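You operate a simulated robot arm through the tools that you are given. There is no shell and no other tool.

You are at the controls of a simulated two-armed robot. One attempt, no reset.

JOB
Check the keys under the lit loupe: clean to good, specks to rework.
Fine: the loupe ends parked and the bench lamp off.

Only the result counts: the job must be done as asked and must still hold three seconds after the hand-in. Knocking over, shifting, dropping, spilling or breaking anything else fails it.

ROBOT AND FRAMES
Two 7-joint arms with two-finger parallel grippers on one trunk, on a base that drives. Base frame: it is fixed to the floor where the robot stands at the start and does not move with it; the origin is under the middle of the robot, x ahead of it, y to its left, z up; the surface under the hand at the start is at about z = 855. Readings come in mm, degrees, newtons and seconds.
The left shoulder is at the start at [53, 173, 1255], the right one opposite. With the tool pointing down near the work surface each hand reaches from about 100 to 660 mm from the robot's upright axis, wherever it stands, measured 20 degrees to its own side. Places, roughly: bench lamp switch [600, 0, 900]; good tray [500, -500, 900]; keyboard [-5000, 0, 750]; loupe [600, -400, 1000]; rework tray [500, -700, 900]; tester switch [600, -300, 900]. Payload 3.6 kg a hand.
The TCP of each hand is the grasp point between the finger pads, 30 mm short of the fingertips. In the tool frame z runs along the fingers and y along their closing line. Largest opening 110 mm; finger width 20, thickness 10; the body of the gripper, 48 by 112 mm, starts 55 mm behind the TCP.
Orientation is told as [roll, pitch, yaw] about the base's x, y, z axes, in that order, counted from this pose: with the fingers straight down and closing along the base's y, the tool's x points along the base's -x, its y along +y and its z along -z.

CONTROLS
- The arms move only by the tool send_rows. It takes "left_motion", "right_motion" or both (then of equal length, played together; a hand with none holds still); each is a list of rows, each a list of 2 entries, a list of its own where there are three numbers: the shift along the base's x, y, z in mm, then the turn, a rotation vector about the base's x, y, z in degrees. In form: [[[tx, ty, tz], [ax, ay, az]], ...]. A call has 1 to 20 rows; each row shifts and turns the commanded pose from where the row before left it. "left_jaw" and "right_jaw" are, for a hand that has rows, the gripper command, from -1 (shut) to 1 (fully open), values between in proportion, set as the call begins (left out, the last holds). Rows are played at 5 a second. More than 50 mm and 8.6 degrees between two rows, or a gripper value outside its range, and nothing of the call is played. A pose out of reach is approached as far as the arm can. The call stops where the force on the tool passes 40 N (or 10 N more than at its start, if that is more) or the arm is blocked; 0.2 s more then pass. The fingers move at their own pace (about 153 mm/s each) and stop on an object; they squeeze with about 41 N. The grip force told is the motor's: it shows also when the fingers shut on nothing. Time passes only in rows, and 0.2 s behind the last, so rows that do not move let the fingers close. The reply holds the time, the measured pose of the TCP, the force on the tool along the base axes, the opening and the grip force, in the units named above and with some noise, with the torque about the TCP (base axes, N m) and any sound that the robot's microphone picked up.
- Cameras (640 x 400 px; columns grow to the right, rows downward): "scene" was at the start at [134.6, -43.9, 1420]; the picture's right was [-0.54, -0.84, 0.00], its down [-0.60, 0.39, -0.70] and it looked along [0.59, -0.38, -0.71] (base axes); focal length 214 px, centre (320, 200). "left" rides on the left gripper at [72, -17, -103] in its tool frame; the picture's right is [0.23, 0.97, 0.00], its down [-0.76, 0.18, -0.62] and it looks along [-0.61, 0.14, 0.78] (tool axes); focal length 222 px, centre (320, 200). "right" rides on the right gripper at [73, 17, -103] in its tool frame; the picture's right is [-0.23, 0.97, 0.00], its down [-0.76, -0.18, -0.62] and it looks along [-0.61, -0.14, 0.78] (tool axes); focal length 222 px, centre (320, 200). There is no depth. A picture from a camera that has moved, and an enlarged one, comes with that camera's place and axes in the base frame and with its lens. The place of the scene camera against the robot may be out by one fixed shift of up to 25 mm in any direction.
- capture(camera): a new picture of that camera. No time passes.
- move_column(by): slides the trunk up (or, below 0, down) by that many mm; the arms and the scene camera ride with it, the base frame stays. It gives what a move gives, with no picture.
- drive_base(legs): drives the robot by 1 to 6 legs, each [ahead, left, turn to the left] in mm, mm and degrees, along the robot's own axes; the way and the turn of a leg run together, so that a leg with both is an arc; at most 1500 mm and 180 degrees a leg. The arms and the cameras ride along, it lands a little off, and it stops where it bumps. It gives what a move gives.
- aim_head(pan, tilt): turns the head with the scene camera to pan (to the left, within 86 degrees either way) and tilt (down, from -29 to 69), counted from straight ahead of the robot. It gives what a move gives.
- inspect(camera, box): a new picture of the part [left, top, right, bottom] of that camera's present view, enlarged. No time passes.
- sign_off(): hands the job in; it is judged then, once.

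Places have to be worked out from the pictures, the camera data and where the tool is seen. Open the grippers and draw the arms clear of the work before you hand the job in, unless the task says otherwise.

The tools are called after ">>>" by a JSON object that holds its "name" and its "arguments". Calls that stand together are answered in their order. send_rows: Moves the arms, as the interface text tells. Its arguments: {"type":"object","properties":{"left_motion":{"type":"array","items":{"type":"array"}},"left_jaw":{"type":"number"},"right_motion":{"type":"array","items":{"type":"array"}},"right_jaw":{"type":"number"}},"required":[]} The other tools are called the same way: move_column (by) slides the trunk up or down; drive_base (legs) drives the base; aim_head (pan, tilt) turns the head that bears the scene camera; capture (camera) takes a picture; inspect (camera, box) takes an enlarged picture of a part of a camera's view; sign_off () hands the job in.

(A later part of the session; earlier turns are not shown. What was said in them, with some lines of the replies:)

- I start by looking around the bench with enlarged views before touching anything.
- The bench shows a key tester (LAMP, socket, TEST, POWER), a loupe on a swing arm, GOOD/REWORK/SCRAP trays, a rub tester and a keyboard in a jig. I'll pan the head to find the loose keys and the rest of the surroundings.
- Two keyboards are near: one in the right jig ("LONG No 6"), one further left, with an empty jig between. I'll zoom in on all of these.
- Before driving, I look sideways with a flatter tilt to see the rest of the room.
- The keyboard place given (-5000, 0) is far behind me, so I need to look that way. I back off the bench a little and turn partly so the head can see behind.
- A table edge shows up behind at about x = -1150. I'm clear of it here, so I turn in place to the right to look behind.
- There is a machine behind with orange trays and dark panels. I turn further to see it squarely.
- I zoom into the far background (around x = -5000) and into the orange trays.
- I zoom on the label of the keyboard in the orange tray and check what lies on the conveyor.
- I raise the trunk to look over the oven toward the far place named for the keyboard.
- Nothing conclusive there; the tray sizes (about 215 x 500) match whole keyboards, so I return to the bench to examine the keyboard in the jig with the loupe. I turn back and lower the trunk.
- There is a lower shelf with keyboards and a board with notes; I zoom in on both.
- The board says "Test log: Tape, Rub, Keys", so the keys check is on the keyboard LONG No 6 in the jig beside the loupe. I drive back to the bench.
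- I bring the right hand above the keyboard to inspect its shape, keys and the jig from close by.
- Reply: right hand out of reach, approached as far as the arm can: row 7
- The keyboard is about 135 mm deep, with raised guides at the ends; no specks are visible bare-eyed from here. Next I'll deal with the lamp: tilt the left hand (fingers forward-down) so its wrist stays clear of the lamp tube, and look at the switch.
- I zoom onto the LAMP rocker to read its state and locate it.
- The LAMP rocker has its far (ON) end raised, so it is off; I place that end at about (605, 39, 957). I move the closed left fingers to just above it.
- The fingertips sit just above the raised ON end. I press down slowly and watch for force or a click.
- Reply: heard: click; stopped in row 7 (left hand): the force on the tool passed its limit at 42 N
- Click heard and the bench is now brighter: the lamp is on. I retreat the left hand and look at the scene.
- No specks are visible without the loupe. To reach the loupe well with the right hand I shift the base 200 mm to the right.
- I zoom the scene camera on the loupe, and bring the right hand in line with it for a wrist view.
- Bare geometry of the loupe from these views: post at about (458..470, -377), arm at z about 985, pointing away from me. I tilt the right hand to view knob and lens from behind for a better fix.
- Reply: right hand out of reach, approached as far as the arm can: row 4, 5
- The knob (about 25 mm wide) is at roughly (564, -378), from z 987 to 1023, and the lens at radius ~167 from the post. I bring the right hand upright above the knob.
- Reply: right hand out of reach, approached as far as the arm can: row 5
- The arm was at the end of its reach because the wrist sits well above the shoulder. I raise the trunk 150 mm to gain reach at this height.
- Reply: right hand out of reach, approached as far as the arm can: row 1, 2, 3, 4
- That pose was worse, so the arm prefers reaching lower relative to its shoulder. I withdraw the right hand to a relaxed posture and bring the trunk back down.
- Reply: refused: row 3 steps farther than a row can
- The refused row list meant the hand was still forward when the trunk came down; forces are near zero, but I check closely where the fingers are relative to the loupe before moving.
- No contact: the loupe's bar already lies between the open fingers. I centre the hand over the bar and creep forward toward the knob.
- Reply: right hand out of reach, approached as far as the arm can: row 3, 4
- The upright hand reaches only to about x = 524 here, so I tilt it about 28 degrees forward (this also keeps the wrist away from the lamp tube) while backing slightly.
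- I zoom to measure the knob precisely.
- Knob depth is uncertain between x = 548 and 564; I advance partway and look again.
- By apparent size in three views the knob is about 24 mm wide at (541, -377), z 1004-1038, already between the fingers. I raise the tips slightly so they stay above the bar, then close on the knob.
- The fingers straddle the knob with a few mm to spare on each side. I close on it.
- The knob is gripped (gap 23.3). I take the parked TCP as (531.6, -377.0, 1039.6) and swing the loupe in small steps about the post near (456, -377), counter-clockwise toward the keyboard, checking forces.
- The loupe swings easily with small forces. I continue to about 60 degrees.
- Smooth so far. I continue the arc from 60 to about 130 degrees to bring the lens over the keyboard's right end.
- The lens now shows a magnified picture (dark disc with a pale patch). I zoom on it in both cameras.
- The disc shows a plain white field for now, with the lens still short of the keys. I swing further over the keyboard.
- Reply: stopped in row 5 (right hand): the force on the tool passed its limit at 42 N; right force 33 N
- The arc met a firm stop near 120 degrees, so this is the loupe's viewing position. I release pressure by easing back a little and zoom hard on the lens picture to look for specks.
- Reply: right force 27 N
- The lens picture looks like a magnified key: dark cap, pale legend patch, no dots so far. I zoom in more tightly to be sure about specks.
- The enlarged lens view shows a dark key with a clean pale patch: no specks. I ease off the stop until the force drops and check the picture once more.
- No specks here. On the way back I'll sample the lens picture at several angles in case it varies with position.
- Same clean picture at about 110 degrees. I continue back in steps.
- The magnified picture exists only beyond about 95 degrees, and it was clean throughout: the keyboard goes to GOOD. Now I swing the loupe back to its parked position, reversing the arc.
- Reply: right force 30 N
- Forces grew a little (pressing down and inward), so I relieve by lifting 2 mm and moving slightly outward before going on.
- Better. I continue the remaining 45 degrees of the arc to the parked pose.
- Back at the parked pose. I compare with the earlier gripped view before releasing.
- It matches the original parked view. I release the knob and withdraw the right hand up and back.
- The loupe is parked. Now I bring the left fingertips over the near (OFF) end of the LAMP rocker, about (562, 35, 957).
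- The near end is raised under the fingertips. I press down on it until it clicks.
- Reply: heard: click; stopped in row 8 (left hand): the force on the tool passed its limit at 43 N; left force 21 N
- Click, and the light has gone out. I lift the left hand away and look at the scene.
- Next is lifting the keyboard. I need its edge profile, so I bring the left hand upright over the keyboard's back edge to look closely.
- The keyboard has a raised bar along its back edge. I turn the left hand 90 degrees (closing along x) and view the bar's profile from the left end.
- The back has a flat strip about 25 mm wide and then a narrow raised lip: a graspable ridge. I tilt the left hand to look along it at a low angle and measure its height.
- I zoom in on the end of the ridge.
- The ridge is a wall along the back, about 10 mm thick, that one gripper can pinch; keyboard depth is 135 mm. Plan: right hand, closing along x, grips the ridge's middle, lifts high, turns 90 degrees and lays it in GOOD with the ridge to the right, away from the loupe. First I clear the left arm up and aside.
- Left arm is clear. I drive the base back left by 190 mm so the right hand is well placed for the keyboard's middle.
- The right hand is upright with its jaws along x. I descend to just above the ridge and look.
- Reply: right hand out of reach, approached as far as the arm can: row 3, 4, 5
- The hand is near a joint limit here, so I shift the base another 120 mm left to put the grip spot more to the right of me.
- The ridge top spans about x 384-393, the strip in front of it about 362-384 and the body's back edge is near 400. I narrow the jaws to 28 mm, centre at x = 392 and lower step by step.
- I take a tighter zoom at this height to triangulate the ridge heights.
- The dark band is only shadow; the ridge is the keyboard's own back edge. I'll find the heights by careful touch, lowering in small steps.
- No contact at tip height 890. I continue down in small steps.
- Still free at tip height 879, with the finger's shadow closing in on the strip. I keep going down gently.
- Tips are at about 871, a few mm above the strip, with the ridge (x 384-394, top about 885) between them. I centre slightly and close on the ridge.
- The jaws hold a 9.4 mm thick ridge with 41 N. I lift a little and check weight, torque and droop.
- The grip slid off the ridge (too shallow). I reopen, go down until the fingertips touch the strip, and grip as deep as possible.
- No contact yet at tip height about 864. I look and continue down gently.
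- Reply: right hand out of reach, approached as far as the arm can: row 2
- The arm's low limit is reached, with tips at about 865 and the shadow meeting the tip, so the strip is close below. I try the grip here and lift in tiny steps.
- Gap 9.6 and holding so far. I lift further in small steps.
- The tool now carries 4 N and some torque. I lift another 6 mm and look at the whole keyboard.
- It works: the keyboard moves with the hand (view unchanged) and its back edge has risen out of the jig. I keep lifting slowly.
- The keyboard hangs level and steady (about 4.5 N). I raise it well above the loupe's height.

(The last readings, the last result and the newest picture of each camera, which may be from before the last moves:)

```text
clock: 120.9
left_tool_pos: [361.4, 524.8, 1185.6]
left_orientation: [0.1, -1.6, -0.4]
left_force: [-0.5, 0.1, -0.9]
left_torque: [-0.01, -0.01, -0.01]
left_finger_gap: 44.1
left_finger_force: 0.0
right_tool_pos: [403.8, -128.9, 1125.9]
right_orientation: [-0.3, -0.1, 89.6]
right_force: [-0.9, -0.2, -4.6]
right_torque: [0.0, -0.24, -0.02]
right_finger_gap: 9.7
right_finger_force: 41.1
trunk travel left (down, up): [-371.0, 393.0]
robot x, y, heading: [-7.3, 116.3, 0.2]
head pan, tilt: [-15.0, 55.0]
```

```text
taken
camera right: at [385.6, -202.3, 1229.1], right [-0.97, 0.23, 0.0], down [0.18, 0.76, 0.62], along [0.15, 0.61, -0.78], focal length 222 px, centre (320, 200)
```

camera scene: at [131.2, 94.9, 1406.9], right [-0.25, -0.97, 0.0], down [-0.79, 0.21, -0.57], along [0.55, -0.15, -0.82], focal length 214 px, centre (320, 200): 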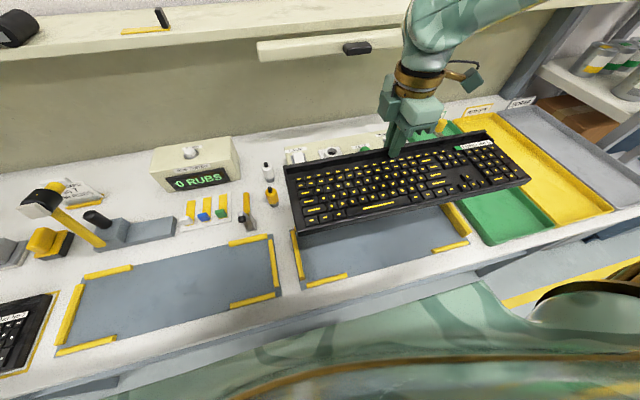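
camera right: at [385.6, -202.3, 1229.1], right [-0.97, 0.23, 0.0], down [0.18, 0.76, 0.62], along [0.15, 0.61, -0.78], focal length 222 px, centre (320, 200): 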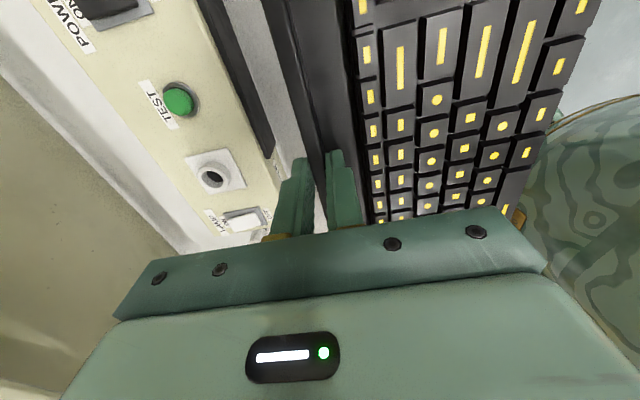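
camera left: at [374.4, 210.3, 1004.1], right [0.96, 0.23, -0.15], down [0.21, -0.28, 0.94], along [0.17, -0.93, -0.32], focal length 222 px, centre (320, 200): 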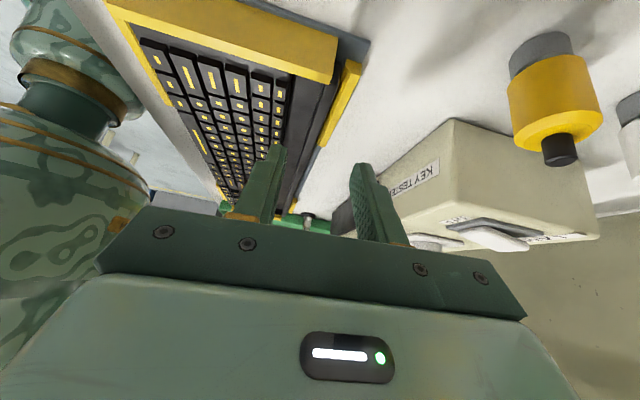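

The keyboard is level at TCP height 1126 (its underside about 1085, loupe top 1038). I move it forward first so the rotation will not sweep near my body.

>>> {"name": "send_rows", "arguments": {"right_motion": [[[8, 0, 2], [0, 0, 0]], [[14, 0, 2], [0, 0, 0]], [[16, 0, 2], [0, 0, 0]], [[16, 0, 2], [0, 0, 0]], [[14, 0, 2], [0, 0, 0]], [[8, 0, 0], [0, 0, 0]]]}}

```text
clock: 122.3
left_tool_pos: [360.7, 524.2, 1185.5]
left_orientation: [0.0, -1.4, -0.4]
left_force: [0.1, 0.3, 0.9]
left_torque: [-0.04, 0.0, 0.02]
left_finger_gap: 43.9
left_finger_force: 0.0
right_tool_pos: [479.0, -129.1, 1134.2]
right_orientation: [-0.4, 0.0, 89.7]
right_force: [0.7, -0.3, -3.5]
right_torque: [0.01, -0.2, 0.01]
right_finger_gap: 9.6
right_finger_force: 41.7
trunk travel left (down, up): [-371.0, 393.0]
robot x, y, heading: [-5.7, 116.0, 0.2]
head pan, tilt: [-15.0, 55.0]
```

Good. Now I rotate clockwise in small steps, first about 45 degrees.

>>> {"name": "send_rows", "arguments": {"right_motion": [[[0, 0, 0], [0, 0, -4]], [[0, 0, 0], [0, 0, -6]], [[0, 0, 0], [0, 0, -6]], [[0, 0, 0], [0, 0, -6]], [[0, 0, 0], [0, 0, -6]], [[0, 0, 0], [0, 0, -6]], [[0, 0, 0], [0, 0, -6]], [[0, 0, 0], [0, 0, -5]]]}}

>>> {"name": "capture", "arguments": {"camera": "scene"}}

```text
clock: 124.1
left_tool_pos: [361.4, 523.5, 1185.3]
left_orientation: [0.1, -1.4, -0.5]
left_force: [-0.7, 0.6, -0.5]
left_torque: [0.01, 0.01, 0.02]
left_finger_gap: 44.1
left_finger_force: 0.0
right_tool_pos: [478.6, -128.7, 1134.5]
right_orientation: [-0.3, 0.0, 44.5]
right_force: [-0.6, 0.3, -3.4]
right_torque: [-0.18, -0.17, 0.0]
right_finger_gap: 9.8
right_finger_force: 41.1
trunk travel left (down, up): [-371.0, 393.0]
robot x, y, heading: [-4.4, 110.0, 0.4]
head pan, tilt: [-15.0, 55.0]
```

```text
taken
camera scene: at [131.4, 94.9, 1406.9], right [-0.25, -0.97, 0.0], down [-0.79, 0.21, -0.57], along [0.55, -0.15, -0.82], focal length 214 px, centre (320, 200)
```

scene: 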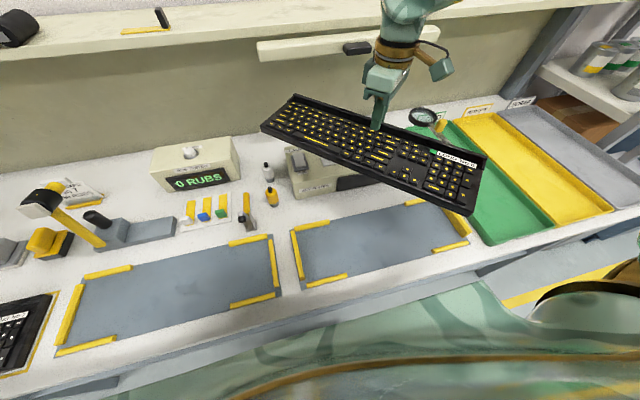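

Stable. I continue the rotation to about yaw 0.

>>> {"name": "send_rows", "arguments": {"right_motion": [[[0, 0, 0], [0, 0, -4]], [[0, 0, 0], [0, 0, -6]], [[0, 0, 0], [0, 0, -6]], [[0, 0, 0], [0, 0, -6]], [[0, 0, 0], [0, 0, -6]], [[0, 0, 0], [0, 0, -6]], [[0, 0, 0], [0, 0, -6]], [[0, 0, 0], [0, 0, -4.2]]]}}

>>> {"name": "capture", "arguments": {"camera": "scene"}}

>>> {"name": "capture", "arguments": {"camera": "right"}}

```text
clock: 125.9
left_tool_pos: [360.2, 524.3, 1184.4]
left_orientation: [0.1, -1.4, -0.4]
left_force: [-0.4, 0.4, -0.5]
left_torque: [-0.01, 0.01, 0.02]
left_finger_gap: 43.8
left_finger_force: 0.1
right_tool_pos: [478.3, -129.4, 1134.6]
right_orientation: [-0.3, 0.0, 0.4]
right_force: [0.4, 0.2, -4.5]
right_torque: [-0.21, 0.0, -0.02]
right_finger_gap: 9.9
right_finger_force: 41.7
trunk travel left (down, up): [-371.0, 393.0]
robot x, y, heading: [-5.5, 111.7, 0.2]
head pan, tilt: [-15.0, 55.0]
```

```text
taken
camera scene: at [131.4, 94.9, 1406.9], right [-0.25, -0.97, 0.0], down [-0.79, 0.21, -0.57], along [0.55, -0.15, -0.82], focal length 214 px, centre (320, 200)
```

scene: 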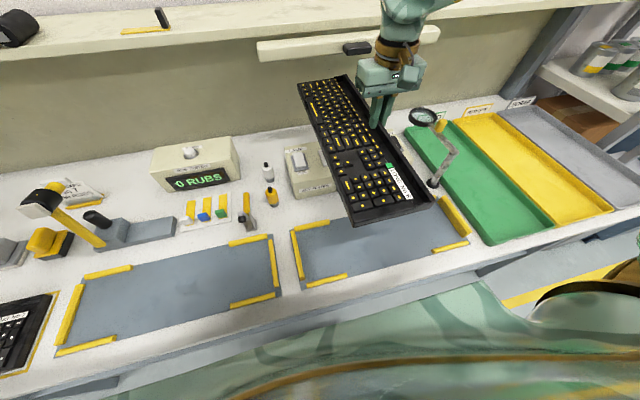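

```text
taken
camera right: at [406.4, -112.5, 1238.7], right [0.22, 0.98, -0.01], down [0.76, -0.17, 0.62], along [0.61, -0.14, -0.78], focal length 222 px, centre (320, 200)
```

right: 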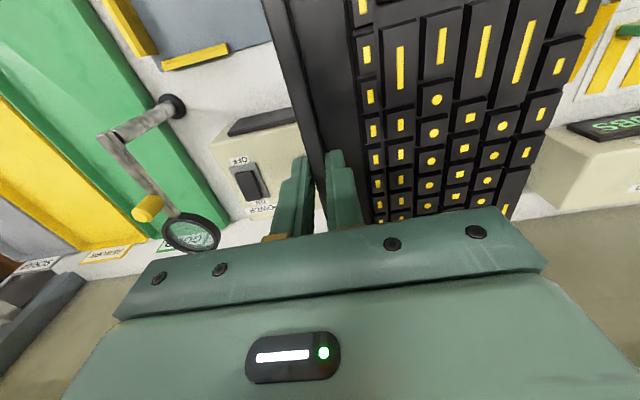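

Rotated and steady: the ridge is on the right, the body to the left. I drive the base right so the keyboard moves above the GOOD tray, in two stages.

>>> {"name": "drive_base", "arguments": {"legs": [[0, -220, 0]]}}

>>> {"name": "capture", "arguments": {"camera": "right"}}

```text
clock: 127.6
left_tool_pos: [362.4, 301.3, 1185.6]
left_orientation: [0.2, -1.4, -0.6]
left_force: [0.2, 0.0, 0.8]
left_torque: [0.05, -0.01, -0.01]
left_finger_gap: 44.1
left_finger_force: 0.1
right_tool_pos: [478.8, -351.9, 1134.4]
right_orientation: [-0.3, 0.1, 0.5]
right_force: [-0.9, -0.6, -3.4]
right_torque: [-0.22, -0.01, -0.03]
right_finger_gap: 9.6
right_finger_force: 40.8
trunk travel left (down, up): [-371.0, 393.0]
robot x, y, heading: [-4.5, -108.2, 0.1]
head pan, tilt: [-15.0, 55.0]
```

```text
taken
camera right: at [407.4, -336.2, 1238.5], right [0.22, 0.98, -0.01], down [0.76, -0.17, 0.62], along [0.61, -0.14, -0.78], focal length 222 px, centre (320, 200)
```

right: 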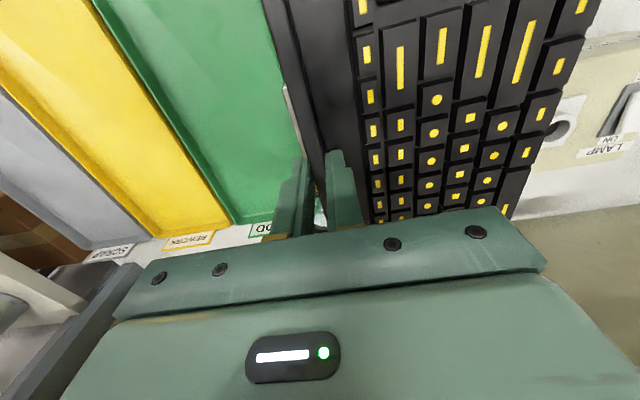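

The grip is holding. I continue the second stage.

>>> {"name": "drive_base", "arguments": {"legs": [[0, -213, 0]]}}

>>> {"name": "aim_head", "arguments": {"pan": -30, "tilt": 50}}

>>> {"name": "capture", "arguments": {"camera": "scene"}}

>>> {"name": "capture", "arguments": {"camera": "right"}}

>>> {"name": "capture", "arguments": {"camera": "left"}}

```text
clock: 129.2
left_tool_pos: [363.2, 90.3, 1185.9]
left_orientation: [0.1, -1.4, -0.6]
left_force: [0.1, -0.4, 0.0]
left_torque: [-0.01, 0.01, 0.0]
left_finger_gap: 44.0
left_finger_force: 0.1
right_tool_pos: [481.9, -563.3, 1134.2]
right_orientation: [-0.3, 0.1, 0.6]
right_force: [-0.3, 0.2, -4.3]
right_torque: [-0.2, 0.02, 0.0]
right_finger_gap: 9.5
right_finger_force: 41.2
trunk travel left (down, up): [-371.0, 393.0]
robot x, y, heading: [-1.0, -322.9, 0.2]
head pan, tilt: [-15.0, 55.0]
```

```text
clock: 130.0
left_tool_pos: [365.2, 90.8, 1185.6]
left_orientation: [0.1, -1.4, -0.3]
left_force: [0.1, 0.2, 0.4]
left_torque: [0.02, 0.01, 0.03]
left_finger_gap: 44.1
left_finger_force: 0.1
right_tool_pos: [482.1, -562.8, 1134.6]
right_orientation: [-0.3, 0.0, 0.6]
right_force: [0.5, -0.5, -4.2]
right_torque: [-0.23, -0.03, 0.0]
right_finger_gap: 9.3
right_finger_force: 41.1
trunk travel left (down, up): [-371.0, 393.0]
robot x, y, heading: [-0.6, -319.8, 0.3]
head pan, tilt: [-30.0, 50.0]
```

```text
taken
camera scene: at [131.1, -358.1, 1413.4], right [-0.49, -0.87, 0.0], down [-0.67, 0.38, -0.64], along [0.56, -0.32, -0.77], focal length 214 px, centre (320, 200)
```

scene: 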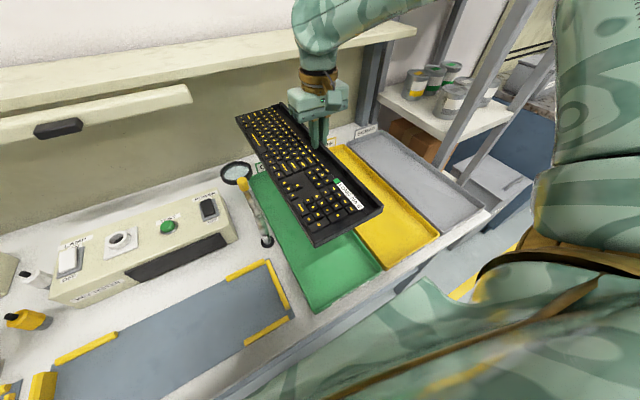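

```text
taken
camera right: at [408.9, -545.7, 1238.7], right [0.22, 0.98, -0.01], down [0.76, -0.17, 0.62], along [0.61, -0.14, -0.78], focal length 222 px, centre (320, 200)
```

right: 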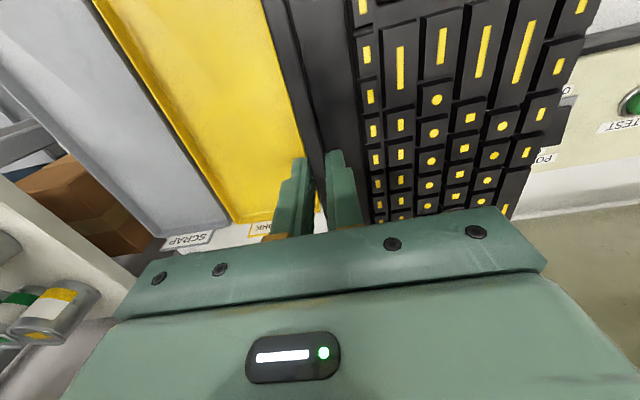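

```text
taken
camera left: at [288.7, 74.4, 1286.2], right [-0.22, 0.98, 0.0], down [0.75, 0.17, 0.64], along [0.63, 0.14, -0.77], focal length 222 px, centre (320, 200)
```

left: 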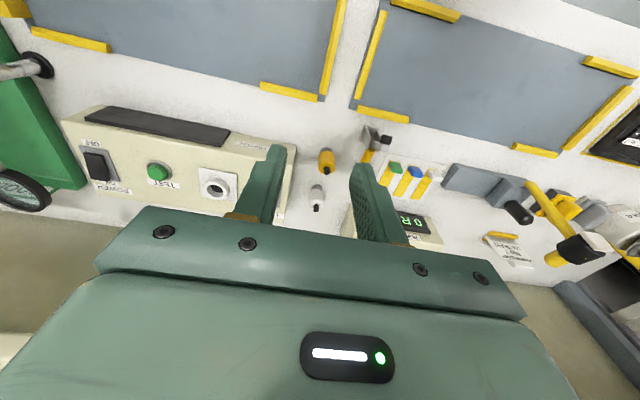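

The keyboard is above GOOD. From wrist views the tray spans about x 230-715, y -405..-596, so I trim to TCP (475, -562), yaw 0, and lower in stages, watching the loupe ring clearance.

>>> {"name": "send_rows", "arguments": {"right_motion": [[[-4, 0, -5], [0, 0, -0.6]], [[-3, 0, -10], [0, 0, 0]], [[0, 0, -15], [0, 0, 0]], [[0, 0, -15], [0, 0, 0]], [[0, 0, -10], [0, 0, 0]], [[0, 0, 0], [0, 0, 0]]]}}

>>> {"name": "capture", "arguments": {"camera": "scene"}}

>>> {"name": "inspect", "arguments": {"camera": "scene", "box": [200, 90, 420, 290]}}

>>> {"name": "capture", "arguments": {"camera": "right"}}

```text
clock: 131.4
left_tool_pos: [363.3, 91.6, 1184.7]
left_orientation: [0.2, -1.3, -0.4]
left_force: [0.2, 0.6, -1.3]
left_torque: [0.03, -0.01, -0.01]
left_finger_gap: 44.1
left_finger_force: 0.1
right_tool_pos: [471.7, -562.3, 1079.8]
right_orientation: [-0.5, 0.1, 0.1]
right_force: [-0.9, -0.3, -4.3]
right_torque: [-0.24, 0.03, 0.02]
right_finger_gap: 9.7
right_finger_force: 40.9
trunk travel left (down, up): [-371.0, 393.0]
robot x, y, heading: [-3.5, -320.5, 0.5]
head pan, tilt: [-30.0, 50.0]
```

```text
taken
camera scene: at [130.9, -358.4, 1413.4], right [-0.49, -0.87, 0.0], down [-0.67, 0.38, -0.64], along [0.56, -0.32, -0.77], focal length 214 px, centre (320, 200)
```

scene: 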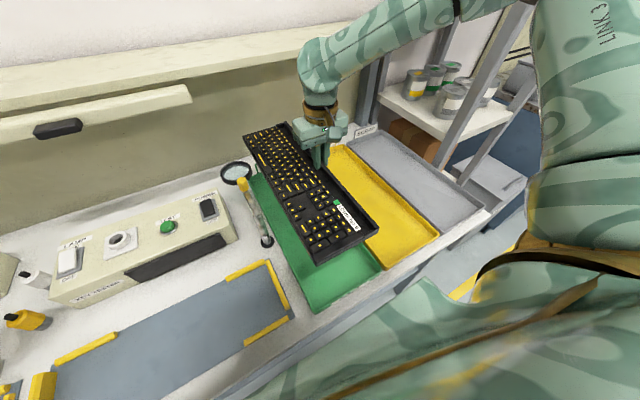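

```text
2.00 times, centred on (310, 190) of scene
camera zoom: at [130.9, -358.4, 1413.4], right [-0.49, -0.87, 0.0], down [-0.67, 0.38, -0.64], along [0.56, -0.32, -0.77], focal length 429 px, centre (340, 220)
```

zoom: 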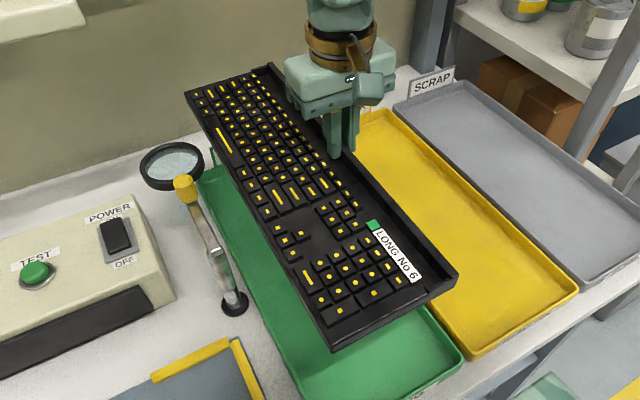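

```text
taken
camera right: at [400.4, -545.3, 1183.2], right [0.23, 0.97, -0.01], down [0.76, -0.17, 0.62], along [0.61, -0.15, -0.78], focal length 222 px, centre (320, 200)
```

right: 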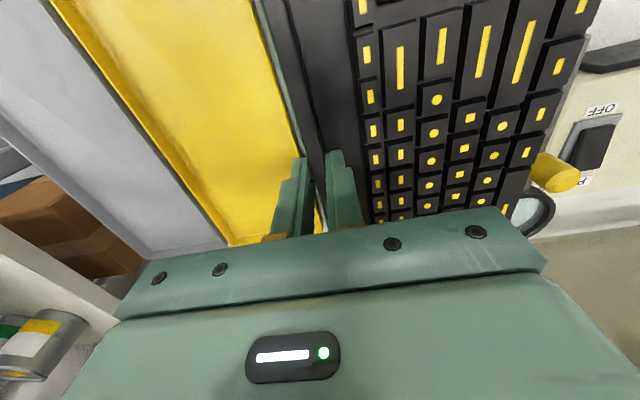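

Clearance to the loupe ring is about 15-20 mm. I continue lowering, then check again near the rim.

>>> {"name": "send_rows", "arguments": {"right_motion": [[[1, 0, -10], [0, 0, 0]], [[1, -0.5, -14], [0, 0, 0]], [[1, -0.5, -14], [0, 0, 0]], [[0, -0.5, -14], [0, 0, 0]], [[0, -0.5, -14], [0, 0, 0]], [[0, 0, -14], [0, 0, 0]], [[0, 0, -14], [0, 0, 0]], [[0, 0, -14], [0, 0, 0]], [[0, 0, -12], [0, 0, 0]], [[0, 0, -8], [0, 0, 0]]]}}

>>> {"name": "inspect", "arguments": {"camera": "scene", "box": [200, 110, 420, 310]}}

>>> {"name": "capture", "arguments": {"camera": "right"}}

```text
clock: 133.6
left_tool_pos: [363.9, 90.4, 1184.8]
left_orientation: [0.1, -1.4, -0.5]
left_force: [-0.4, 0.1, -0.2]
left_torque: [0.03, -0.01, 0.01]
left_finger_gap: 43.8
left_finger_force: 0.0
right_tool_pos: [477.6, -564.0, 952.7]
right_orientation: [-0.3, -0.1, -0.1]
right_force: [-0.3, -0.1, -4.8]
right_torque: [-0.21, 0.01, -0.02]
right_finger_gap: 9.6
right_finger_force: 41.1
trunk travel left (down, up): [-371.0, 393.0]
robot x, y, heading: [-3.2, -321.7, 0.4]
head pan, tilt: [-30.0, 50.0]
```

```text
2.00 times, centred on (310, 210) of scene
camera zoom: at [131.2, -358.5, 1413.4], right [-0.49, -0.87, 0.0], down [-0.67, 0.38, -0.64], along [0.56, -0.32, -0.77], focal length 429 px, centre (340, 180)
```

zoom: 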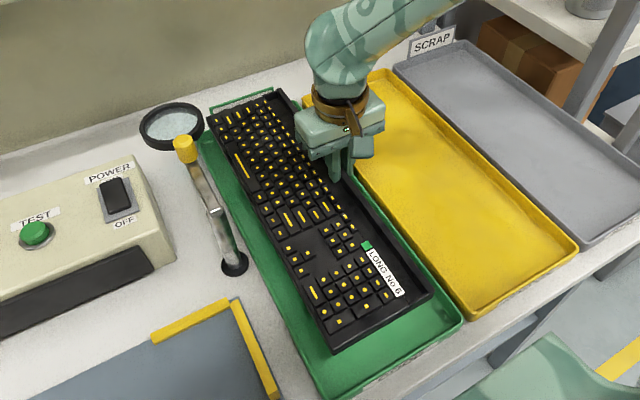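

```text
taken
camera right: at [404.9, -547.1, 1055.5], right [0.23, 0.97, -0.01], down [0.76, -0.17, 0.62], along [0.61, -0.15, -0.78], focal length 222 px, centre (320, 200)
```

right: 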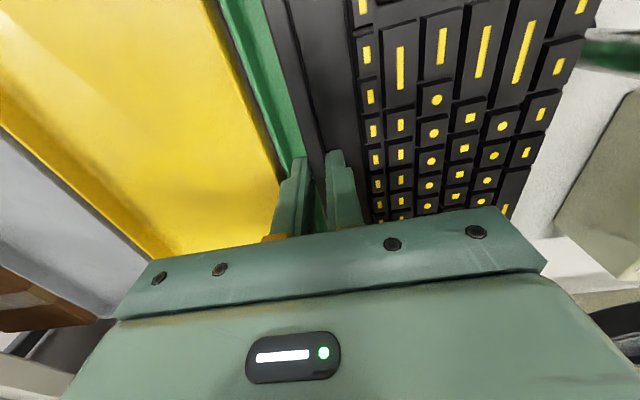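

It passed below the loupe without contact and is centred in y. I trim x slightly and lower to just above the tray floor.

>>> {"name": "send_rows", "arguments": {"right_motion": [[[-2.5, 0, -8], [0, 0, 0]], [[0, 0, -8], [0, 0, 0]], [[0, 0, -8], [0, 0, 0]], [[0, 0, -8], [0, 0, 0]], [[0, 0, -6], [0, 0, 0]], [[0, 0, -4], [0, 0, 0]], [[0, 0, 0], [0, 0, 0]]]}}

>>> {"name": "inspect", "arguments": {"camera": "scene", "box": [200, 110, 420, 310]}}

>>> {"name": "capture", "arguments": {"camera": "right"}}

```text
clock: 135.2
left_tool_pos: [363.3, 89.9, 1184.8]
left_orientation: [0.0, -1.4, -0.5]
left_force: [0.1, -1.2, -0.1]
left_torque: [-0.02, -0.02, 0.03]
left_finger_gap: 44.0
left_finger_force: 0.0
right_tool_pos: [463.8, -574.0, 922.9]
right_orientation: [-0.3, 0.0, 0.0]
right_force: [0.7, 0.0, -4.0]
right_torque: [-0.24, 0.02, 0.01]
right_finger_gap: 9.7
right_finger_force: 41.4
right hand out of reach, approached as far as the arm can: row 3, 4, 5
trunk travel left (down, up): [-371.0, 393.0]
robot x, y, heading: [-1.8, -318.9, 0.6]
head pan, tilt: [-30.0, 50.0]
```

```text
2.00 times, centred on (310, 210) of scene
camera zoom: at [131.0, -358.4, 1413.4], right [-0.49, -0.87, 0.0], down [-0.67, 0.38, -0.64], along [0.56, -0.32, -0.77], focal length 429 px, centre (340, 180)
```

zoom: 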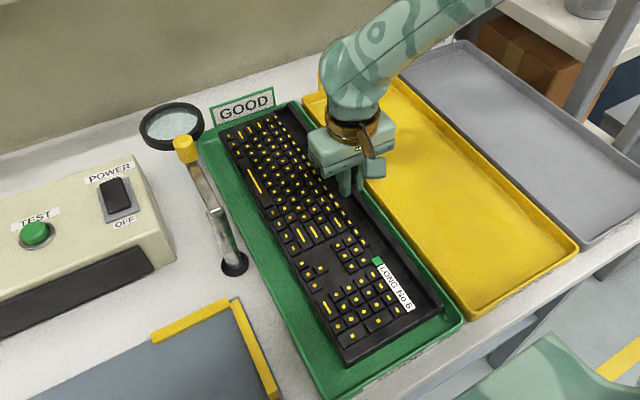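

```text
taken
camera right: at [392.0, -557.4, 1027.4], right [0.23, 0.97, -0.01], down [0.76, -0.17, 0.62], along [0.61, -0.15, -0.78], focal length 222 px, centre (320, 200)
```

right: 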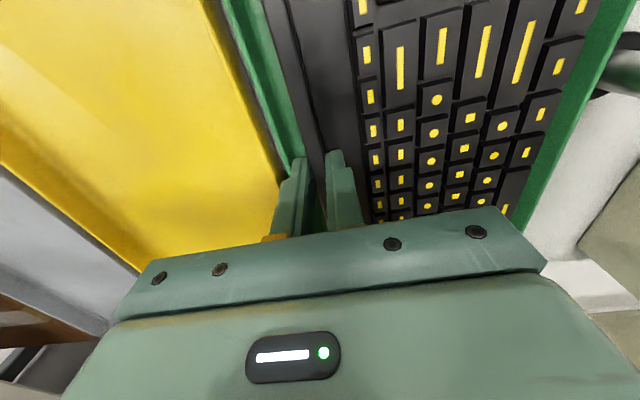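

The arm hit its low limit for this trunk height and slid off target. I raise the keyboard back to the right spot and then lower the trunk by 60 mm to give the arm room.

>>> {"name": "send_rows", "arguments": {"right_motion": [[[0, 0, 8], [0, 0, 0]], [[3, 3, 12], [0, 0, 0]], [[4, 4, 14], [0, 0, 0]], [[4, 4, 14], [0, 0, 0]], [[0, 0, 12], [0, 0, 0]], [[0, 0, 0], [0, 0, 0]]]}}

```text
clock: 136.6
left_tool_pos: [362.8, 90.4, 1184.1]
left_orientation: [0.0, -1.4, -0.4]
left_force: [0.5, -1.2, 0.0]
left_torque: [0.02, -0.03, -0.03]
left_finger_gap: 44.0
left_finger_force: 0.1
right_tool_pos: [476.6, -563.6, 979.9]
right_orientation: [-0.4, 0.0, 0.1]
right_force: [-0.5, -0.1, -4.0]
right_torque: [-0.23, 0.02, 0.01]
right_finger_gap: 9.5
right_finger_force: 41.1
trunk travel left (down, up): [-371.0, 393.0]
robot x, y, heading: [-2.5, -322.3, 0.2]
head pan, tilt: [-30.0, 50.0]
```

Now at (476.6, -563.6, 980). I lower the trunk 50 mm, which brings the keyboard to about rim height.

>>> {"name": "move_column", "arguments": {"by": -50}}

>>> {"name": "inspect", "arguments": {"camera": "scene", "box": [200, 110, 420, 310]}}

>>> {"name": "capture", "arguments": {"camera": "right"}}

```text
clock: 137.5
left_tool_pos: [362.0, 90.8, 1135.9]
left_orientation: [0.1, -1.4, -0.6]
left_force: [-0.2, 1.0, 0.4]
left_torque: [0.03, 0.02, -0.02]
left_finger_gap: 44.1
left_finger_force: 0.1
right_tool_pos: [477.1, -562.3, 932.7]
right_orientation: [-0.3, -0.1, 0.1]
right_force: [0.2, 0.2, -4.0]
right_torque: [-0.25, 0.0, 0.04]
right_finger_gap: 9.5
right_finger_force: 40.8
trunk travel left (down, up): [-321.0, 443.0]
robot x, y, heading: [-1.2, -323.6, 0.5]
head pan, tilt: [-30.0, 50.0]
```

```text
2.00 times, centred on (310, 210) of scene
camera zoom: at [148.1, -358.3, 1362.8], right [-0.49, -0.87, 0.0], down [-0.67, 0.38, -0.64], along [0.56, -0.32, -0.77], focal length 429 px, centre (340, 180)
```

zoom: 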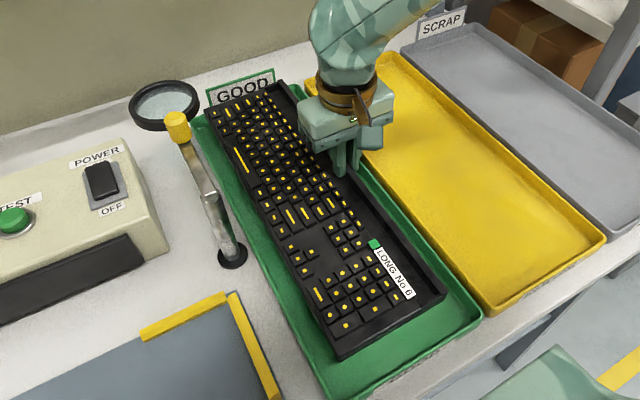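

```text
taken
camera right: at [404.2, -544.9, 1035.8], right [0.23, 0.97, -0.01], down [0.76, -0.17, 0.63], along [0.61, -0.15, -0.78], focal length 222 px, centre (320, 200)
```

right: 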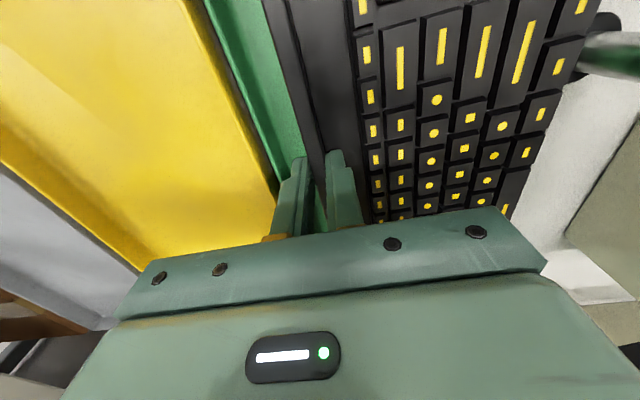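

Position looks well inside the tray on all sides. I lower with the arm in small steps until the weight comes off.

>>> {"name": "send_rows", "arguments": {"right_motion": [[[-2, 0, -7], [0, 0, 0]], [[0, 0, -7], [0, 0, 0]], [[0, 0, -6], [0, 0, 0]], [[0, 0, 0], [0, 0, 0]]]}}

>>> {"name": "inspect", "arguments": {"camera": "scene", "box": [200, 110, 420, 310]}}

```text
clock: 138.5
left_tool_pos: [363.0, 90.3, 1136.1]
left_orientation: [-0.1, -1.4, -0.5]
left_force: [-0.5, -0.3, 0.1]
left_torque: [-0.01, 0.03, 0.0]
left_finger_gap: 43.9
left_finger_force: 0.0
right_tool_pos: [474.6, -561.8, 912.9]
right_orientation: [-0.3, 0.0, 0.0]
right_force: [0.2, -0.3, -3.7]
right_torque: [-0.23, -0.07, 0.0]
right_finger_gap: 9.8
right_finger_force: 40.4
trunk travel left (down, up): [-321.0, 443.0]
robot x, y, heading: [-2.7, -322.2, 0.6]
head pan, tilt: [-30.0, 50.0]
```

```text
2.00 times, centred on (310, 210) of scene
camera zoom: at [148.5, -358.3, 1362.7], right [-0.49, -0.87, 0.0], down [-0.67, 0.38, -0.64], along [0.56, -0.32, -0.77], focal length 429 px, centre (340, 180)
```

zoom: 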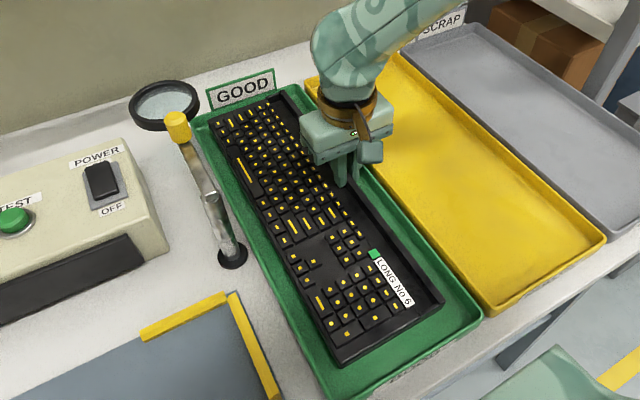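

Still carrying the weight (3.7 N). I keep lowering in 2-3 mm steps.

>>> {"name": "send_rows", "arguments": {"right_motion": [[[0, 0, -3], [0, 0, 0]], [[0, 0, -3], [0, 0, 0]], [[0, 0, -2], [0, 0, 0]], [[0, 0, 0], [0, 0, 0]]]}}

>>> {"name": "send_rows", "arguments": {"right_motion": [[[0, 0, -2], [0, 0, 0]], [[0, 0, -2], [0, 0, 0]], [[0, 0, 0], [0, 0, 0]]]}}

```text
clock: 139.5
left_tool_pos: [363.3, 90.3, 1134.9]
left_orientation: [0.0, -1.4, -0.5]
left_force: [-0.4, -0.2, -0.2]
left_torque: [0.02, 0.01, -0.03]
left_finger_gap: 44.0
left_finger_force: 0.1
right_tool_pos: [475.6, -562.9, 903.7]
right_orientation: [-0.4, 0.0, 0.0]
right_force: [-0.4, 0.3, -4.9]
right_torque: [-0.25, -0.01, 0.01]
right_finger_gap: 9.6
right_finger_force: 41.1
trunk travel left (down, up): [-321.0, 443.0]
robot x, y, heading: [-1.5, -320.5, 0.5]
head pan, tilt: [-30.0, 50.0]
```

```text
clock: 140.3
left_tool_pos: [364.1, 89.5, 1133.8]
left_orientation: [0.1, -1.4, -0.5]
left_force: [0.1, -0.4, -0.1]
left_torque: [0.02, 0.0, 0.0]
left_finger_gap: 43.9
left_finger_force: 0.1
right_tool_pos: [474.5, -562.4, 898.8]
right_orientation: [-0.3, 0.0, 0.1]
right_force: [0.4, 0.7, -4.0]
right_torque: [-0.25, 0.01, 0.03]
right_finger_gap: 9.7
right_finger_force: 40.8
trunk travel left (down, up): [-321.0, 443.0]
robot x, y, heading: [-2.4, -321.0, 0.3]
head pan, tilt: [-30.0, 50.0]
```

Still hanging. A few more millimetres.

>>> {"name": "send_rows", "arguments": {"right_motion": [[[0, 0, -1.5], [0, 0, 0]], [[0, 0, -1.5], [0, 0, 0]], [[0, 0, 0], [0, 0, 0]]]}}

>>> {"name": "send_rows", "arguments": {"right_motion": [[[0, 0, -1.5], [0, 0, 0]], [[0, 0, -1.5], [0, 0, 0]], [[0, 0, 0], [0, 0, 0]]]}}

```text
clock: 141.1
left_tool_pos: [363.3, 91.2, 1135.1]
left_orientation: [0.1, -1.4, -0.5]
left_force: [-0.6, 0.0, 0.4]
left_torque: [0.01, 0.0, 0.0]
left_finger_gap: 44.0
left_finger_force: 0.1
right_tool_pos: [475.6, -561.8, 895.8]
right_orientation: [-0.3, -0.1, 0.0]
right_force: [0.9, 0.6, -3.0]
right_torque: [0.03, -0.39, 0.01]
right_finger_gap: 9.9
right_finger_force: 40.2
trunk travel left (down, up): [-321.0, 443.0]
robot x, y, heading: [-1.3, -317.6, 0.6]
head pan, tilt: [-30.0, 50.0]
```

```text
clock: 141.9
left_tool_pos: [360.6, 90.9, 1135.6]
left_orientation: [0.2, -1.5, -0.5]
left_force: [0.6, -0.6, 0.1]
left_torque: [-0.02, 0.0, -0.01]
left_finger_gap: 44.2
left_finger_force: 0.2
right_tool_pos: [474.8, -562.1, 894.8]
right_orientation: [-0.4, -0.2, 0.0]
right_force: [1.2, -4.7, 20.2]
right_torque: [0.01, 0.91, -0.04]
right_finger_gap: 9.6
right_finger_force: 41.1
trunk travel left (down, up): [-321.0, 443.0]
robot x, y, heading: [0.9, -323.0, 0.4]
head pan, tilt: [-30.0, 50.0]
```

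Contact: the keyboard rests on the tray floor. I ease up 1 mm, then open the jaws slightly (about 21 mm) so the fingers clear the ridge without touching keys or rim.

>>> {"name": "send_rows", "arguments": {"right_motion": [[[0, 0, 1], [0, 0, 0]], [[0, 0, 0], [0, 0, 0]]]}}

>>> {"name": "send_rows", "arguments": {"right_motion": [[[0, 0, 0], [0, 0, 0]], [[0, 0, 0], [0, 0, 0]], [[0, 0, 0], [0, 0, 0]]], "right_jaw": -0.62}}

>>> {"name": "capture", "arguments": {"camera": "right"}}

>>> {"name": "inspect", "arguments": {"camera": "right", "box": [240, 60, 420, 200]}}

```text
clock: 142.5
left_tool_pos: [362.4, 90.2, 1136.0]
left_orientation: [0.1, -1.6, -0.5]
left_force: [0.0, 0.1, 0.3]
left_torque: [0.0, -0.01, 0.0]
left_finger_gap: 43.9
left_finger_force: 0.0
right_tool_pos: [473.8, -562.5, 895.0]
right_orientation: [-0.3, -0.1, 0.1]
right_force: [2.1, -3.4, 9.4]
right_torque: [0.07, -1.26, -0.02]
right_finger_gap: 9.4
right_finger_force: 40.8
trunk travel left (down, up): [-321.0, 443.0]
robot x, y, heading: [-2.8, -319.7, 0.3]
head pan, tilt: [-30.0, 50.0]
```

```text
clock: 143.3
left_tool_pos: [362.9, 91.7, 1135.3]
left_orientation: [0.1, -1.5, -0.4]
left_force: [1.5, -0.3, -1.0]
left_torque: [-0.03, 0.01, 0.01]
left_finger_gap: 43.9
left_finger_force: 0.0
right_tool_pos: [474.7, -562.7, 895.3]
right_orientation: [-0.4, 0.0, 0.0]
right_force: [0.1, 0.3, -0.2]
right_torque: [-0.02, 0.03, -0.01]
right_finger_gap: 20.8
right_finger_force: 0.0
trunk travel left (down, up): [-321.0, 443.0]
robot x, y, heading: [-3.2, -323.9, 0.4]
head pan, tilt: [-30.0, 50.0]
```

```text
taken
camera right: at [402.5, -545.2, 998.8], right [0.23, 0.97, -0.01], down [0.76, -0.17, 0.62], along [0.61, -0.15, -0.78], focal length 222 px, centre (320, 200)
```

right: 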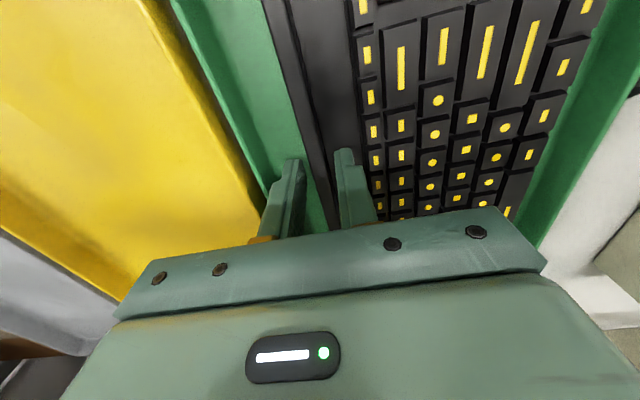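

```text
2.86 times, centred on (330, 130) of right
camera zoom: at [402.5, -545.2, 998.8], right [0.23, 0.97, -0.01], down [0.76, -0.17, 0.62], along [0.61, -0.15, -0.78], focal length 635 px, centre (291, 400)
```

zoom: 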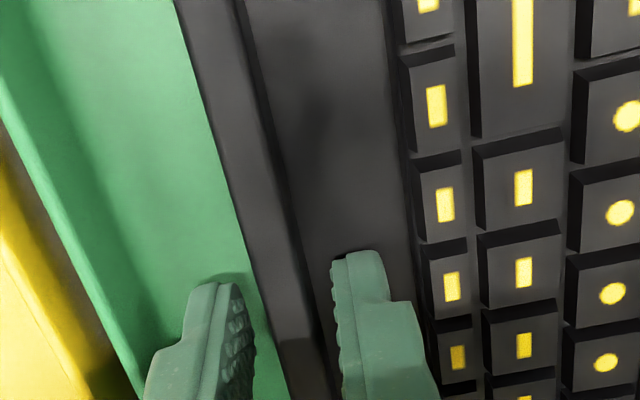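

Released cleanly with both fingers free of the ridge. I lift the right hand straight up.

>>> {"name": "send_rows", "arguments": {"right_motion": [[[0, 0, 5], [0, 0, 0]], [[0, 0, 8], [0, 0, 0]], [[0, 0, 15], [0, 0, 0]], [[0, 0, 25], [0, 0, 0]], [[0, 0, 40], [0, 0, 0]], [[-10, 0, 40], [0, 0, 0]], [[-20, -5, 40], [0, 0, 0]], [[-30, -10, 35], [0, 0, 0]]]}}

>>> {"name": "capture", "arguments": {"camera": "scene"}}

>>> {"name": "inspect", "arguments": {"camera": "scene", "box": [180, 90, 420, 330]}}

>>> {"name": "capture", "arguments": {"camera": "right"}}

```text
clock: 145.1
left_tool_pos: [361.5, 90.1, 1135.5]
left_orientation: [0.1, -1.6, -0.4]
left_force: [-1.0, -0.1, 0.6]
left_torque: [0.02, -0.02, -0.03]
left_finger_gap: 44.0
left_finger_force: 0.1
right_tool_pos: [411.4, -576.7, 1102.3]
right_orientation: [-0.4, -0.2, 0.0]
right_force: [-0.3, -0.1, 0.2]
right_torque: [-0.01, -0.02, 0.04]
right_finger_gap: 20.5
right_finger_force: 0.0
trunk travel left (down, up): [-321.0, 443.0]
robot x, y, heading: [-5.5, -321.3, 0.3]
head pan, tilt: [-30.0, 50.0]
```

```text
taken
camera scene: at [146.5, -358.4, 1362.9], right [-0.49, -0.87, 0.0], down [-0.67, 0.38, -0.64], along [0.56, -0.32, -0.77], focal length 214 px, centre (320, 200)
```

scene: 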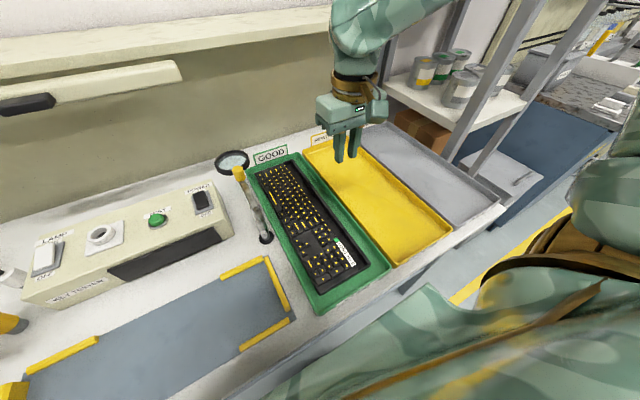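

```text
1.67 times, centred on (300, 210) of scene
camera zoom: at [146.5, -358.4, 1362.9], right [-0.49, -0.87, 0.0], down [-0.67, 0.38, -0.64], along [0.56, -0.32, -0.77], focal length 358 px, centre (353, 183)
```

zoom: 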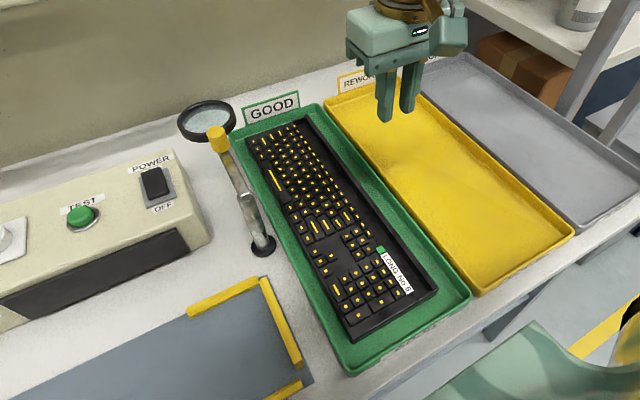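

```text
taken
camera right: at [339.0, -558.9, 1206.0], right [0.23, 0.97, -0.01], down [0.76, -0.17, 0.63], along [0.61, -0.15, -0.78], focal length 222 px, centre (320, 200)
```

right: 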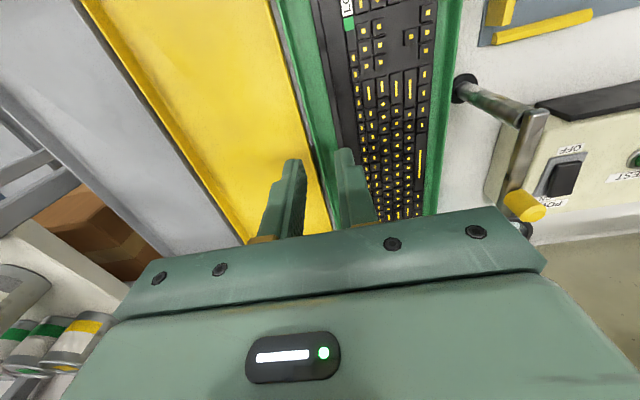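

The keyboard lies flat inside GOOD. I verify the lamp switch, the loupe's parked pose and the surroundings in close-ups.

>>> {"name": "inspect", "arguments": {"camera": "scene", "box": [0, 180, 240, 330]}}

>>> {"name": "inspect", "arguments": {"camera": "scene", "box": [200, 140, 300, 250]}}

>>> {"name": "capture", "arguments": {"camera": "left"}}

```text
2.67 times, centred on (120, 255) of scene
camera zoom: at [146.5, -358.4, 1362.9], right [-0.49, -0.87, 0.0], down [-0.67, 0.38, -0.64], along [0.56, -0.32, -0.77], focal length 572 px, centre (853, 53)
```

zoom: 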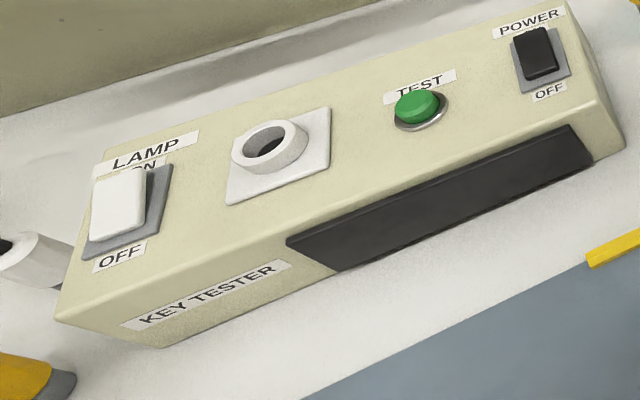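

```text
3.64 times, centred on (250, 195) of scene
camera zoom: at [146.5, -358.4, 1362.9], right [-0.49, -0.87, 0.0], down [-0.67, 0.38, -0.64], along [0.56, -0.32, -0.77], focal length 780 px, centre (574, 218)
```

zoom: 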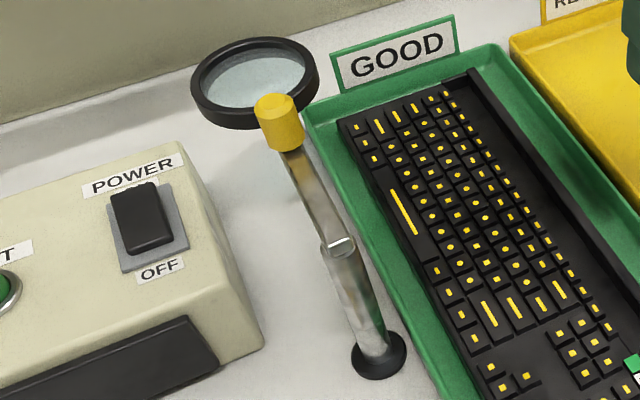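

```text
taken
camera left: at [286.7, 74.1, 1236.9], right [-0.22, 0.98, 0.0], down [0.75, 0.17, 0.64], along [0.63, 0.14, -0.77], focal length 222 px, centre (320, 200)
```

left: 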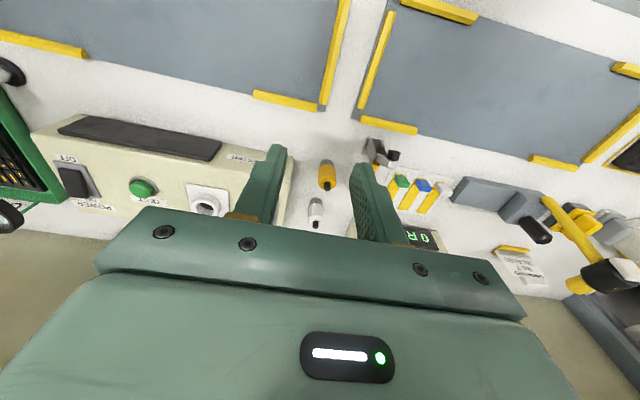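

Lamp rocker is in the OFF position, the loupe is parked as at the start, and the keyboard sits inside GOOD. I open both grippers and draw the arms up and clear.

>>> {"name": "send_rows", "arguments": {"right_motion": [[[-10, -5, 35], [0, 0, 0]], [[-20, -5, 35], [0, 0, 0]], [[-25, -5, 30], [0, 0, 0]], [[-20, 0, 20], [0, 0, 0]]], "left_motion": [[[-5, 5, 35], [0, 0, 0]], [[-10, 5, 35], [0, 0, 0]], [[-10, 5, 30], [0, 0, 0]], [[-5, 0, 20], [0, 0, 0]]], "right_jaw": 1, "left_jaw": 1}}

>>> {"name": "aim_head", "arguments": {"pan": -10, "tilt": 50}}

>>> {"name": "capture", "arguments": {"camera": "scene"}}

```text
clock: 146.1
left_tool_pos: [372.1, 95.8, 1216.5]
left_orientation: [0.1, -1.5, -0.5]
left_force: [-0.7, -0.4, -1.0]
left_torque: [-0.04, 0.06, -0.01]
left_finger_gap: 109.8
left_finger_force: 0.1
left hand out of reach, approached as far as the arm can: row 1, 2, 3, 4
right_tool_pos: [354.7, -594.6, 1209.0]
right_orientation: [-0.5, 0.1, -0.1]
right_force: [-0.1, -0.3, -0.3]
right_torque: [-0.02, 0.04, 0.02]
right_finger_gap: 110.0
right_finger_force: 0.2
right hand out of reach, approached as far as the arm can: row 4
trunk travel left (down, up): [-321.0, 443.0]
robot x, y, heading: [-4.5, -318.1, 0.4]
head pan, tilt: [-30.0, 50.0]
```

```text
clock: 146.9
left_tool_pos: [369.4, 95.4, 1217.2]
left_orientation: [0.1, -1.6, -0.5]
left_force: [-0.4, -0.2, 0.5]
left_torque: [0.03, -0.03, -0.02]
left_finger_gap: 110.2
left_finger_force: 0.0
right_tool_pos: [353.5, -594.1, 1207.6]
right_orientation: [-0.3, -0.1, -0.1]
right_force: [0.5, 0.3, -0.6]
right_torque: [-0.02, 0.01, 0.01]
right_finger_gap: 110.2
right_finger_force: 0.1
trunk travel left (down, up): [-321.0, 443.0]
robot x, y, heading: [-1.5, -325.4, 0.3]
head pan, tilt: [-10.0, 50.0]
```

```text
taken
camera scene: at [157.0, -333.4, 1362.7], right [-0.17, -0.99, 0.0], down [-0.76, 0.13, -0.64], along [0.63, -0.11, -0.77], focal length 214 px, centre (320, 200)
```

scene: 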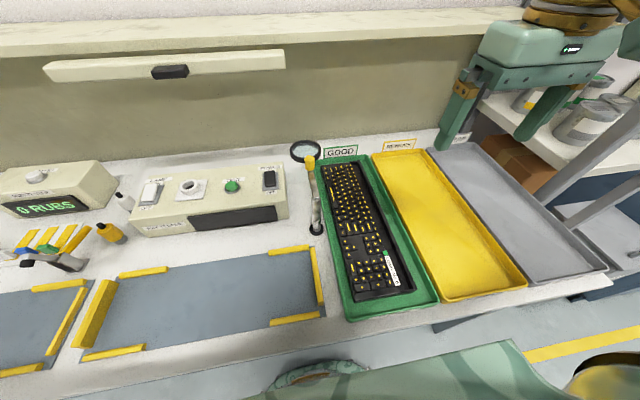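

Everything is in place: the loupe is parked, the lamp is off, the clean keyboard is in GOOD, and the grippers are open and clear. I hand the job in.

>>> {"name": "sign_off", "arguments": {}}

```text
The job is handed in.
```

I checked keyboard LONG No 6 under the lit loupe, saw no specks and put it in the GOOD tray. The job is handed in; I was not shown a verdict.

- **Check:** With the lamp on and the loupe over the keyboard, the lens showed a clean key. It looked the same at every angle where the lens showed a magnified key.
- **Loupe and lamp:** The loupe is back in its parked position. The lamp switch clicked to OFF and the light went out.
- **Keyboard:** It lies flat inside the GOOD tray, clear of the loupe and the rims. My first grip slipped off its back edge with no visible effect, and the second one held.
- **Arms:** Both grippers are open and drawn up clear of the bench.

**Open point:** the notes place a keyboard at about (-5000, 0, 750), behind the oven. I did not go and look there. I took No 6 as the one meant because it sat in the jig under the loupe.
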